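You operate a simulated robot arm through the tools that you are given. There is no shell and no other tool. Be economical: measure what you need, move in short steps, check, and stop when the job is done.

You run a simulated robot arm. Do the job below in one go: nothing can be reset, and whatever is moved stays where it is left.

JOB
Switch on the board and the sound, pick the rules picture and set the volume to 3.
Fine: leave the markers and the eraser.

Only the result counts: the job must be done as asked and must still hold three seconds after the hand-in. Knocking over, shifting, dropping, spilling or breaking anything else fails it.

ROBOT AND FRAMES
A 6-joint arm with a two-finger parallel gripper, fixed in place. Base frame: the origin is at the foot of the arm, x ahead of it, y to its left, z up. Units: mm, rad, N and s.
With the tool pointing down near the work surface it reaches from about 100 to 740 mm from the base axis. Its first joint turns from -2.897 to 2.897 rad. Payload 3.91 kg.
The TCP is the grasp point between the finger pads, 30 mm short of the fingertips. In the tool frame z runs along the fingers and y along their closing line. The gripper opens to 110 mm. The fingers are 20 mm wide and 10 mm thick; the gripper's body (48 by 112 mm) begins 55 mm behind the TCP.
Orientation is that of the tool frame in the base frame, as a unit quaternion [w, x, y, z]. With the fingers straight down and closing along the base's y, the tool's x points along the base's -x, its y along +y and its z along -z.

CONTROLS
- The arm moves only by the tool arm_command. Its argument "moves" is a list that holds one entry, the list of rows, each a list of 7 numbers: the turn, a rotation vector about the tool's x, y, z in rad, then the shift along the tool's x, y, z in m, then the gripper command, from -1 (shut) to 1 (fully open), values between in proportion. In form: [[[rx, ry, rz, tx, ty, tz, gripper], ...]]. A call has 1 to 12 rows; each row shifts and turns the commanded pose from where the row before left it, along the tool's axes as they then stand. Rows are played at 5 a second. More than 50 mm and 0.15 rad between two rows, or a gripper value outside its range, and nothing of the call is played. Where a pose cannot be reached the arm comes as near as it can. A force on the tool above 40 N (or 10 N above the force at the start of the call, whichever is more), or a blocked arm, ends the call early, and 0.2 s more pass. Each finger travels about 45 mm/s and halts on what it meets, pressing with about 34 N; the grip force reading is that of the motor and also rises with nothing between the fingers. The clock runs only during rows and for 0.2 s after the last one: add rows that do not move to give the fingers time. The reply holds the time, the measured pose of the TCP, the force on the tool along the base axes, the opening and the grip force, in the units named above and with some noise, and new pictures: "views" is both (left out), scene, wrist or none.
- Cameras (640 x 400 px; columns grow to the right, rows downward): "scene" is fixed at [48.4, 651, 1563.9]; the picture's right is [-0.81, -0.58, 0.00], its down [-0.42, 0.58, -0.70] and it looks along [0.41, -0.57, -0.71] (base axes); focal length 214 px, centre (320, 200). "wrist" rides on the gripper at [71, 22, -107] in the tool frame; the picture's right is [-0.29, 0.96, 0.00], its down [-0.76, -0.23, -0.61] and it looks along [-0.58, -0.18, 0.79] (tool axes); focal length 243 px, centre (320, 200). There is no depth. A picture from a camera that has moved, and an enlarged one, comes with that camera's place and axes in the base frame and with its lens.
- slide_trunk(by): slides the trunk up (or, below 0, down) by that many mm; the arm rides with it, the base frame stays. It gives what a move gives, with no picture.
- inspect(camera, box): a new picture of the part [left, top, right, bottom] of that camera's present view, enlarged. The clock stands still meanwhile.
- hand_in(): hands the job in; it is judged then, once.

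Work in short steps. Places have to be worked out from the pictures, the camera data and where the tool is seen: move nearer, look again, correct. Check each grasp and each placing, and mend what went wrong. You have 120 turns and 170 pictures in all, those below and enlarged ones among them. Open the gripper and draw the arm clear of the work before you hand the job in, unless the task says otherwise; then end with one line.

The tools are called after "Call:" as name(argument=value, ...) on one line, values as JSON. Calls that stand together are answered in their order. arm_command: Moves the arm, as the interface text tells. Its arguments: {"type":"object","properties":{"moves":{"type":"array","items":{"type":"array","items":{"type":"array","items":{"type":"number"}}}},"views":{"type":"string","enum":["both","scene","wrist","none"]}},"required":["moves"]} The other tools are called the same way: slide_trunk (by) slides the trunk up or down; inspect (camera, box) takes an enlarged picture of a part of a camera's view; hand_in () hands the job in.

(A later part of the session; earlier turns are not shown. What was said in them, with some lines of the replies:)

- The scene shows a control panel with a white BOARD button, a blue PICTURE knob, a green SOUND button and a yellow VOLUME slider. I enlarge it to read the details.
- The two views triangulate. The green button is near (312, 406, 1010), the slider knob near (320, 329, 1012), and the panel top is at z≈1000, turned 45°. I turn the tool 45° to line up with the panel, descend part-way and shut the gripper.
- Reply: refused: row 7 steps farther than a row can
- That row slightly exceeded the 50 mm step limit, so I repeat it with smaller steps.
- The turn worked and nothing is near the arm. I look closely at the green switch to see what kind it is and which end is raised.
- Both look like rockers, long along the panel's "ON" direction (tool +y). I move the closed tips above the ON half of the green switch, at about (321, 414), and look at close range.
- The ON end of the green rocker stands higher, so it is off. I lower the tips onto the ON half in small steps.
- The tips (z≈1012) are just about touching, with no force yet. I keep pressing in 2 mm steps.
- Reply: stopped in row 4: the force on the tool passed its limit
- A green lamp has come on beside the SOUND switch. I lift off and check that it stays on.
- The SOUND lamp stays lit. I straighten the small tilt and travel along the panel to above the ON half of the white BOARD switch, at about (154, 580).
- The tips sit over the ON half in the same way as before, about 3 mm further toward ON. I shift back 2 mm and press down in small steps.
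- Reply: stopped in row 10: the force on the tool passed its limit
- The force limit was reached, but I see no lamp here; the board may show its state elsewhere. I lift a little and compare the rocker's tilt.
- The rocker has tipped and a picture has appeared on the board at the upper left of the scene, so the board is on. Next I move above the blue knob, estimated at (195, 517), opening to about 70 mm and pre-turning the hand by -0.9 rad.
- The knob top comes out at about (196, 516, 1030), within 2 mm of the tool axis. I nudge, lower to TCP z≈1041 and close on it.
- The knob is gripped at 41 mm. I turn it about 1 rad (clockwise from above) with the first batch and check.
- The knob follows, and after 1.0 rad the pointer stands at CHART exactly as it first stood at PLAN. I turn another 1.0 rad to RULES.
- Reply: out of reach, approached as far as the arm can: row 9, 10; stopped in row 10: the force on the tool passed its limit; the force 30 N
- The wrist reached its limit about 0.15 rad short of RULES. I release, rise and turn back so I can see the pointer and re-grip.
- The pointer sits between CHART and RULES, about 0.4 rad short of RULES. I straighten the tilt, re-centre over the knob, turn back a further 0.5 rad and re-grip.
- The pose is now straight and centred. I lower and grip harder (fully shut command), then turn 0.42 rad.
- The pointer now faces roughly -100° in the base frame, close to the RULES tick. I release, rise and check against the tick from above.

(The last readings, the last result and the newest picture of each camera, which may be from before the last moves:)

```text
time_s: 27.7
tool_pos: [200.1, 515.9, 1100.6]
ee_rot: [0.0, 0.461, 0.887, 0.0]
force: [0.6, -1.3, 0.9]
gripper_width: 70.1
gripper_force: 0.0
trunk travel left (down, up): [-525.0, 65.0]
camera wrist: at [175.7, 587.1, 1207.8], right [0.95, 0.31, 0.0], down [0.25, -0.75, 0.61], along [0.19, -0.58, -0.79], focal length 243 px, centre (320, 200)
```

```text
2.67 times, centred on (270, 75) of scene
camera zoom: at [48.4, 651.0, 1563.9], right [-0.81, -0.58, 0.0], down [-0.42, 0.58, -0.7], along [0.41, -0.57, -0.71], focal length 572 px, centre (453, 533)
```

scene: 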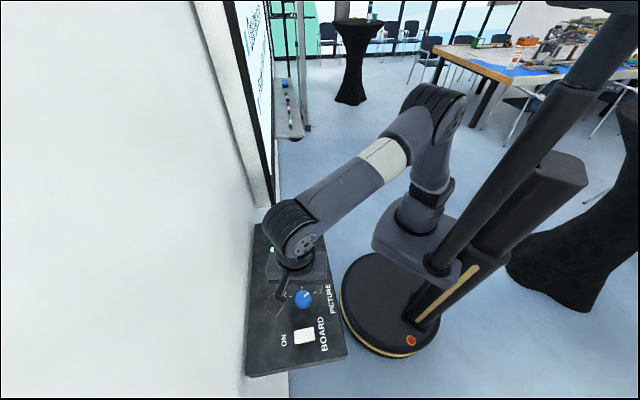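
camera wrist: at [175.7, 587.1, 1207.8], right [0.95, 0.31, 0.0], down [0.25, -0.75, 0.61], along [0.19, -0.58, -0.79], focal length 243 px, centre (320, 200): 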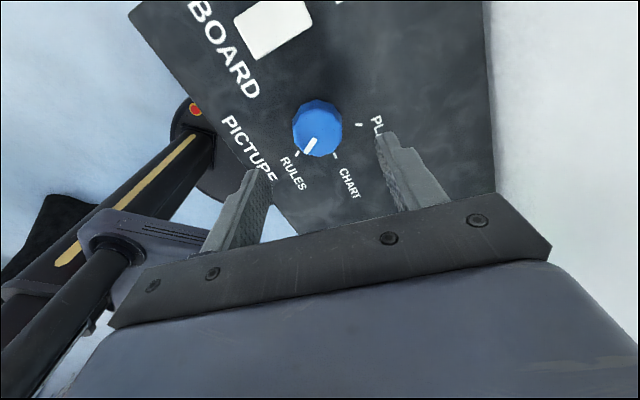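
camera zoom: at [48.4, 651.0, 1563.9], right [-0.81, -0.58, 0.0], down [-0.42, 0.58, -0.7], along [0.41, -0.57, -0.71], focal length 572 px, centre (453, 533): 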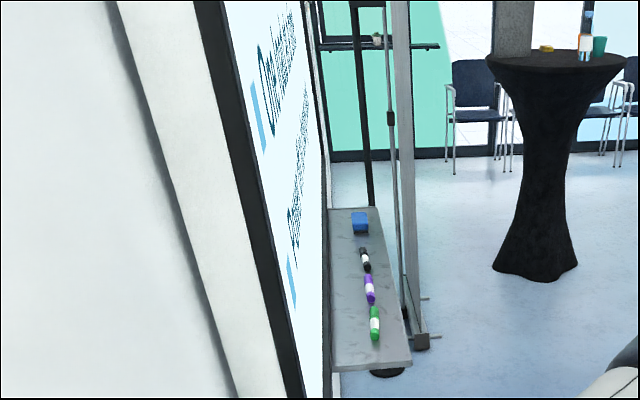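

The pointer is parallel to the RULES tick in both views, and the board shows rules text. Tick spacing is about 21.8 mm, so the slider must travel about 65 mm along the slot to reach 3. I move above the slider at 0, opened 40 mm and aligned with the slot.

Call:
arm_command(moves=[[[0, 0, -0.0865, 0, 0, -0.01, 0], [0, 0, -0.0865, 0, 0, -0.01, -0.27], [0, 0, 0, -0.0435, -0.0094, 0, -0.27], [0, 0, 0, -0.0435, -0.0094, 0, -0.27], [0, 0, 0, -0.0435, -0.0094, 0, -0.27], [0, 0, 0, -0.0435, -0.0094, 0, -0.27], [0, 0, 0, -0.0435, -0.0094, 0, -0.27], [0, 0, 0, 0, 0, 0.02, -0.27], [0, 0, 0, 0, 0, 0.02, -0.27], [0, 0, 0, 0, 0, 0, -0.27]]])

Call:
inspect(camera="wrist", box=[200, 60, 440, 210])

Call:
inspect(camera="scene", box=[260, 210, 340, 260])

```text
time_s: 29.9
tool_pos: [317.9, 329.7, 1080.0]
ee_rot: [0.001, 0.381, 0.925, 0.001]
force: [-1.1, -0.2, -0.2]
gripper_width: 40.3
gripper_force: 0.1
trunk travel left (down, up): [-525.0, 65.0]
camera wrist: at [282.1, 395.1, 1189.1], right [0.88, 0.47, 0.0], down [0.38, -0.7, 0.61], along [0.29, -0.53, -0.79], focal length 243 px, centre (320, 200)
```

scene: 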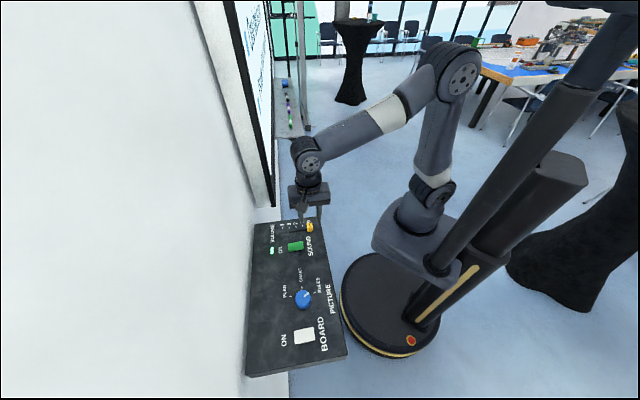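
wrist: 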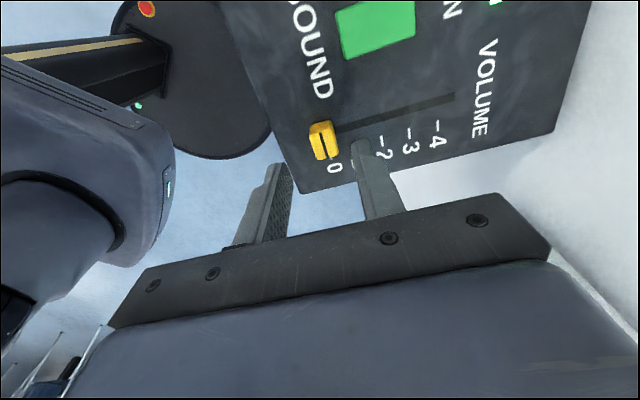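

```text
2.67 times, centred on (320, 135) of wrist
camera zoom: at [282.1, 395.1, 1189.1], right [0.88, 0.47, 0.0], down [0.38, -0.7, 0.61], along [0.29, -0.53, -0.79], focal length 647 px, centre (320, 373)
```

zoom: 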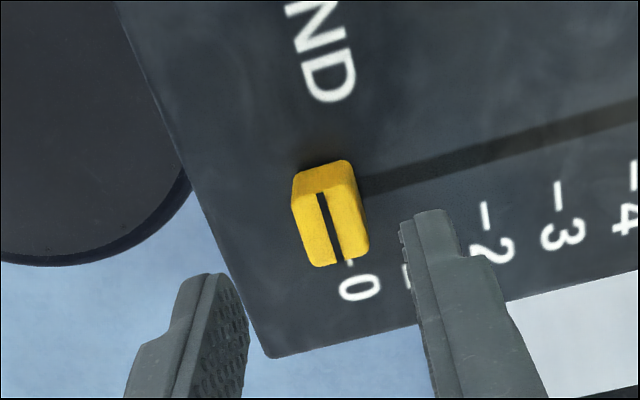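

```text
8.00 times, centred on (300, 235) of scene
camera zoom: at [48.4, 651.0, 1563.9], right [-0.81, -0.58, 0.0], down [-0.42, 0.58, -0.7], along [0.41, -0.57, -0.71], focal length 1716 px, centre (480, -80)
```

zoom: 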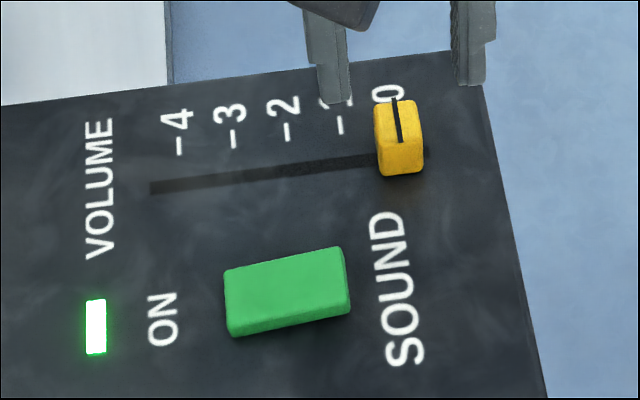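

The slider is between the fingers, about 2 mm toward +y from the tool axis. I correct that, lower to TCP z≈1037 and close gently on it.

Call:
arm_command(moves=[[[0, 0, 0, 0, 0.002, 0.02, -0.27], [0, 0, 0, 0, 0, 0.015, -0.27], [0, 0, 0, 0, 0, 0.008, -0.27], [0, 0, 0, 0, 0, 0, -0.27], [0, 0, 0, 0, 0, 0, -0.6], [0, 0, 0, 0, 0, 0, -0.8], [0, 0, 0, 0, 0, 0, -0.8]]], views="wrist")

Call:
inspect(camera="wrist", box=[200, 80, 440, 230])

```text
time_s: 31.5
tool_pos: [321.6, 331.6, 1037.0]
ee_rot: [0.001, 0.382, 0.924, 0.001]
force: [-1.2, -0.6, -2.2]
gripper_width: 17.7
gripper_force: 44.7
trunk travel left (down, up): [-525.0, 65.0]
camera wrist: at [285.2, 397.3, 1145.7], right [0.88, 0.47, 0.0], down [0.38, -0.7, 0.61], along [0.29, -0.53, -0.79], focal length 243 px, centre (320, 200)
```

wrist: 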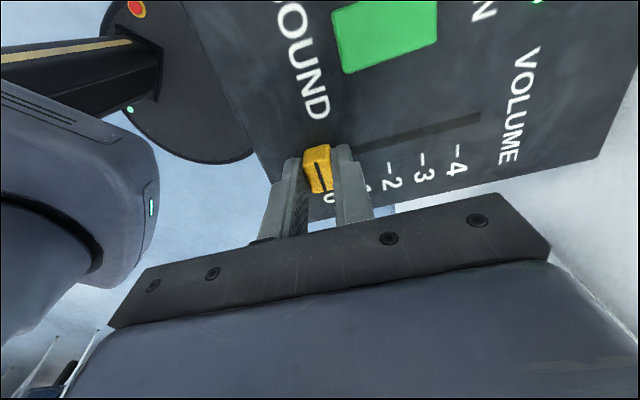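

```text
2.67 times, centred on (320, 155) of wrist
camera zoom: at [285.2, 397.3, 1145.7], right [0.88, 0.47, 0.0], down [0.38, -0.7, 0.61], along [0.29, -0.53, -0.79], focal length 647 px, centre (320, 320)
```

zoom: 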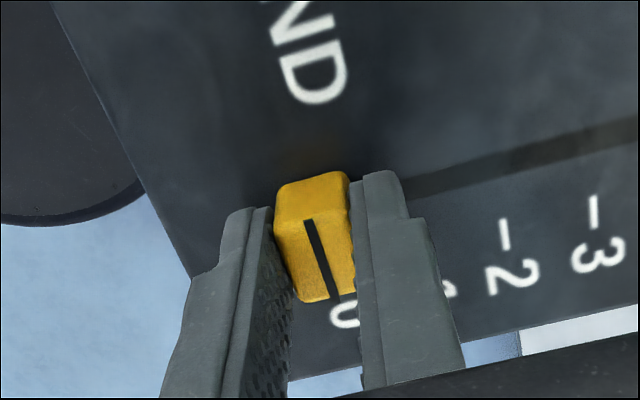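

The slider is gripped at 17.7 mm. I slide it 62 mm toward 4 along the slot, then check against tick 3.

Call:
arm_command(moves=[[[0, 0, 0, 0, 0.008, 0, -0.8], [0, 0, 0, 0, 0.008, 0, -0.8], [0, 0, 0, 0, 0.008, 0, -0.8], [0, 0, 0, 0, 0.008, 0, -0.8], [0, 0, 0, 0, 0.008, 0, -0.8], [0, 0, 0, 0, 0.008, 0, -0.8], [0, 0, 0, 0, 0.008, 0, -0.8], [0, 0, 0, 0, 0.006, 0, -0.8], [0, 0, 0, 0, 0, 0, -0.8]]])

Call:
inspect(camera="wrist", box=[200, 80, 440, 230])

Call:
inspect(camera="scene", box=[260, 210, 340, 260])

```text
time_s: 33.5
tool_pos: [364.4, 374.5, 1038.1]
ee_rot: [0.0, 0.381, 0.925, 0.002]
force: [-3.2, 3.1, 2.7]
gripper_width: 17.4
gripper_force: 44.7
trunk travel left (down, up): [-525.0, 65.0]
camera wrist: at [329.1, 441.1, 1145.7], right [0.88, 0.47, 0.0], down [0.38, -0.7, 0.61], along [0.29, -0.53, -0.79], focal length 243 px, centre (320, 200)
```

scene: 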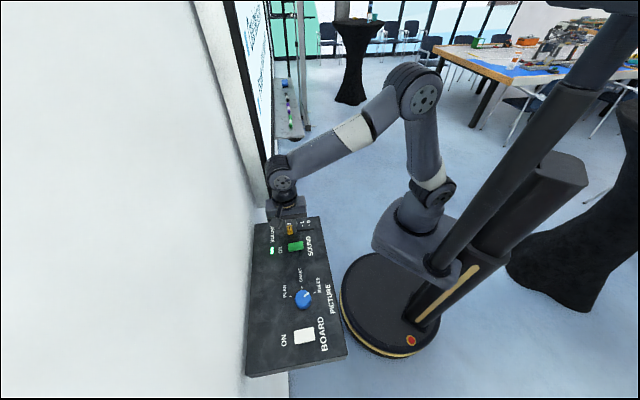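
wrist: 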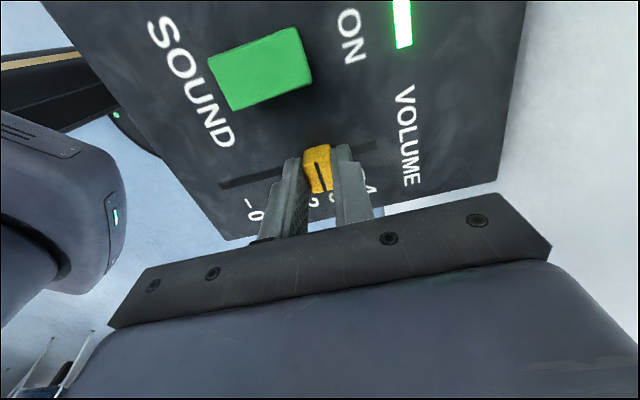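

```text
2.67 times, centred on (320, 155) of wrist
camera zoom: at [329.1, 441.1, 1145.7], right [0.88, 0.47, 0.0], down [0.38, -0.7, 0.61], along [0.29, -0.53, -0.79], focal length 647 px, centre (320, 320)
```

zoom: 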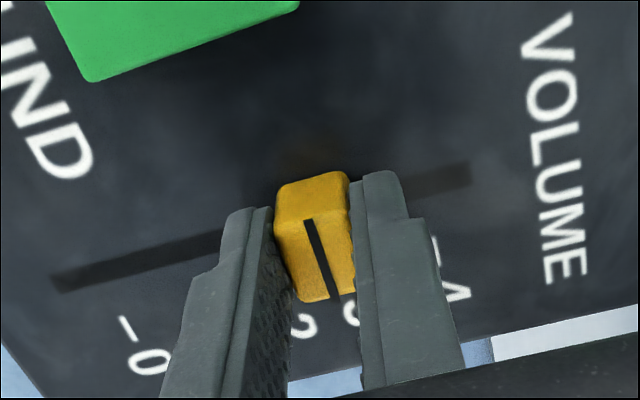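

```text
8.00 times, centred on (300, 235) of scene
camera zoom: at [48.4, 651.0, 1563.9], right [-0.81, -0.58, 0.0], down [-0.42, 0.58, -0.7], along [0.41, -0.57, -0.71], focal length 1716 px, centre (480, -80)
```

zoom: 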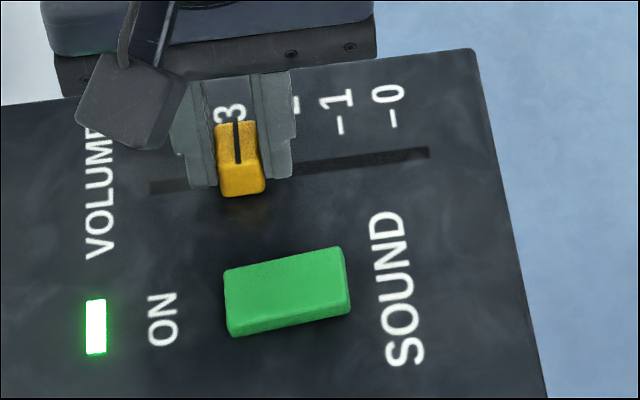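

Travel so far is 60.6 mm, with about 4.5 mm to go for 3. I add that, then release and verify against the tick.

Call:
arm_command(moves=[[[0, 0, 0, 0, 0.0025, 0, -0.8], [0, 0, 0, 0, 0.002, 0, -0.8], [0, 0, 0, 0, 0, 0, -0.8], [0, 0, 0, 0, 0, 0, -0.8]]], views="none")

Call:
arm_command(moves=[[[0, 0, 0, 0, 0, 0, -0.27], [0, 0, 0, 0, 0, 0, -0.27], [0, 0, 0, 0, 0, -0.03, -0.27], [0, 0, 0, 0, 0, -0.03, -0.27], [0, 0, 0, -0.03, 0, -0.03, -0.27], [0, 0, 0, 0, 0, 0, -0.27]]])

Call:
inspect(camera="wrist", box=[220, 20, 460, 170])

Call:
inspect(camera="scene", box=[260, 210, 340, 260])

```text
time_s: 34.5
tool_pos: [368.3, 377.8, 1037.3]
ee_rot: [0.0, 0.381, 0.924, 0.001]
force: [-2.3, 2.6, 13.0]
gripper_width: 17.2
gripper_force: 44.6
trunk travel left (down, up): [-525.0, 65.0]
```

```text
time_s: 35.9
tool_pos: [389.2, 355.6, 1127.6]
ee_rot: [0.001, 0.381, 0.924, 0.001]
force: [-0.2, -0.2, 0.0]
gripper_width: 40.3
gripper_force: 0.1
trunk travel left (down, up): [-525.0, 65.0]
camera wrist: at [353.6, 421.8, 1235.3], right [0.88, 0.47, 0.0], down [0.38, -0.7, 0.61], along [0.29, -0.53, -0.79], focal length 243 px, centre (320, 200)
```

scene: 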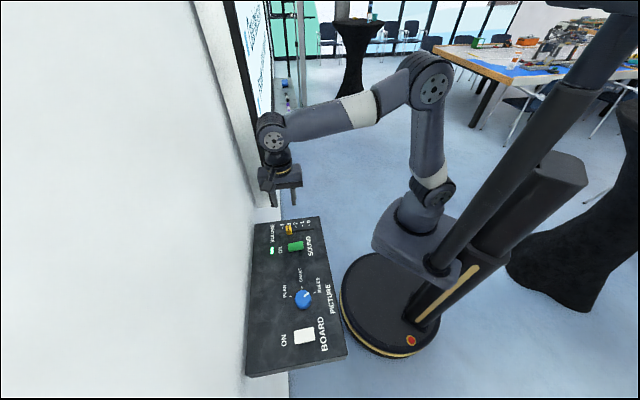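
wrist: 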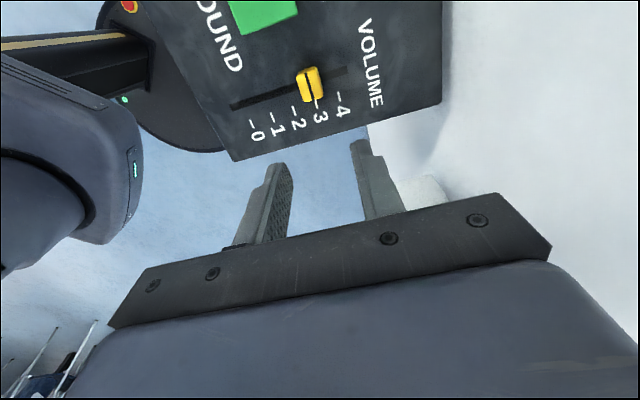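

```text
2.67 times, centred on (340, 95) of wrist
camera zoom: at [353.6, 421.8, 1235.3], right [0.88, 0.47, 0.0], down [0.38, -0.7, 0.61], along [0.29, -0.53, -0.79], focal length 647 px, centre (267, 480)
```

zoom: 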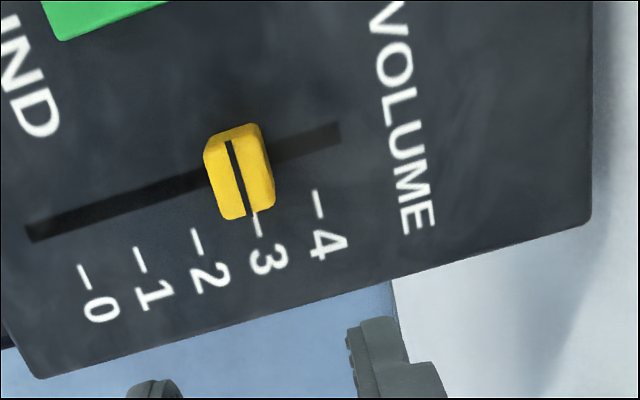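

```text
8.00 times, centred on (300, 235) of scene
camera zoom: at [48.4, 651.0, 1563.9], right [-0.81, -0.58, 0.0], down [-0.42, 0.58, -0.7], along [0.41, -0.57, -0.71], focal length 1716 px, centre (480, -80)
```

zoom: 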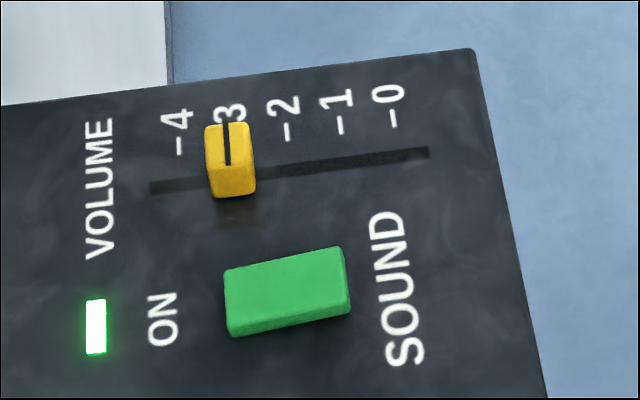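

The slider line matches tick 3 to within about 0.5 mm once parallax is allowed for, and the sound lamp is on. I draw the arm back and up, away from the board, with the gripper open, and check the whole panel.

Call:
arm_command(moves=[[[0, 0, 0, 0, -0.03, -0.03, 0], [0, 0, 0, 0, -0.03, -0.03, 1], [0, 0, 0, 0, -0.03, -0.03, 1], [0, 0, 0, 0, -0.03, -0.03, 1], [0, 0, 0, 0, -0.03, -0.03, 1], [0, 0, 0, 0, 0, 0, 1], [0, 0, 0, 0, 0, 0, 1]]])

Call:
inspect(camera="scene", box=[240, 210, 360, 380])

Call:
inspect(camera="scene", box=[230, 0, 310, 150])

```text
time_s: 37.5
tool_pos: [284.4, 250.4, 1278.9]
ee_rot: [0.0, 0.382, 0.924, 0.001]
force: [-0.8, -0.4, -0.5]
gripper_width: 110.1
gripper_force: 0.1
trunk travel left (down, up): [-525.0, 65.0]
camera wrist: at [247.2, 316.1, 1387.4], right [0.88, 0.47, 0.0], down [0.38, -0.7, 0.61], along [0.29, -0.53, -0.79], focal length 243 px, centre (320, 200)
```

scene: 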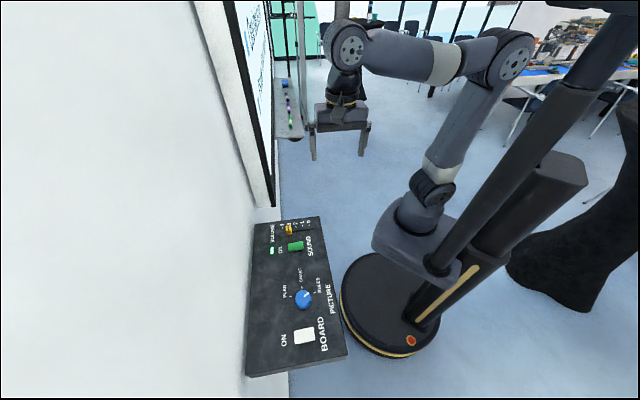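
wrist: 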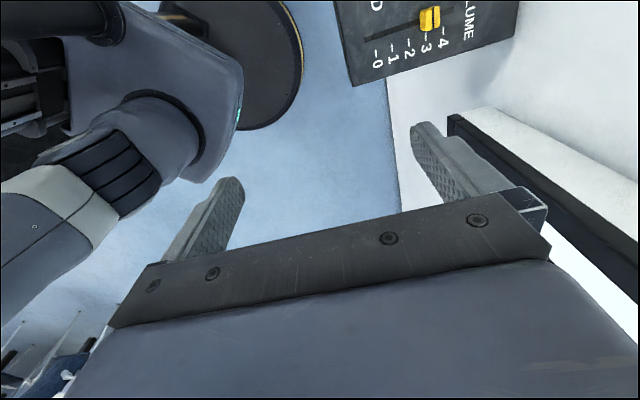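

```text
2.35 times, centred on (300, 295) of scene
camera zoom: at [48.4, 651.0, 1563.9], right [-0.81, -0.58, 0.0], down [-0.42, 0.58, -0.7], along [0.41, -0.57, -0.71], focal length 505 px, centre (367, -24)
```

zoom: 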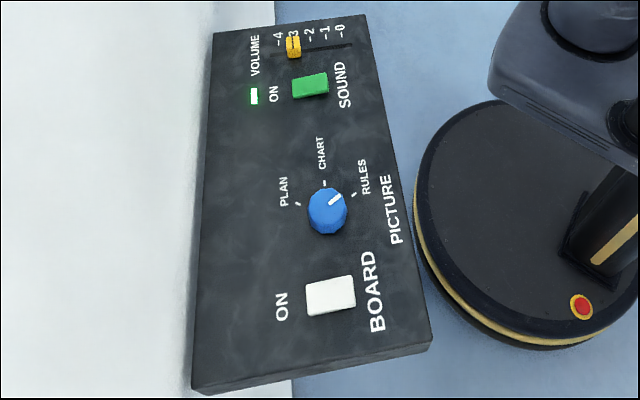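

```text
2.67 times, centred on (270, 75) of scene
camera zoom: at [48.4, 651.0, 1563.9], right [-0.81, -0.58, 0.0], down [-0.42, 0.58, -0.7], along [0.41, -0.57, -0.71], focal length 572 px, centre (453, 533)
```

zoom: 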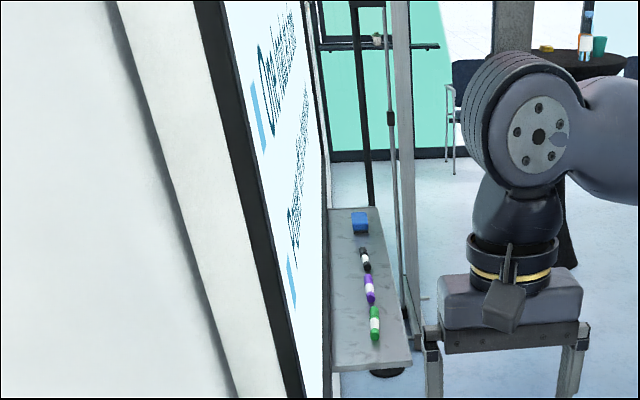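

All four settings hold: the board is lit with the rules text, the sound lamp is on, the pointer is at RULES and the volume is at 3. The markers and eraser are untouched and the arm is clear, so I hand in.

Call:
hand_in()

```text
The job is handed in.
```

The board and sound are on, the picture knob is at RULES, the volume is at 3, and the markers and eraser were left untouched.
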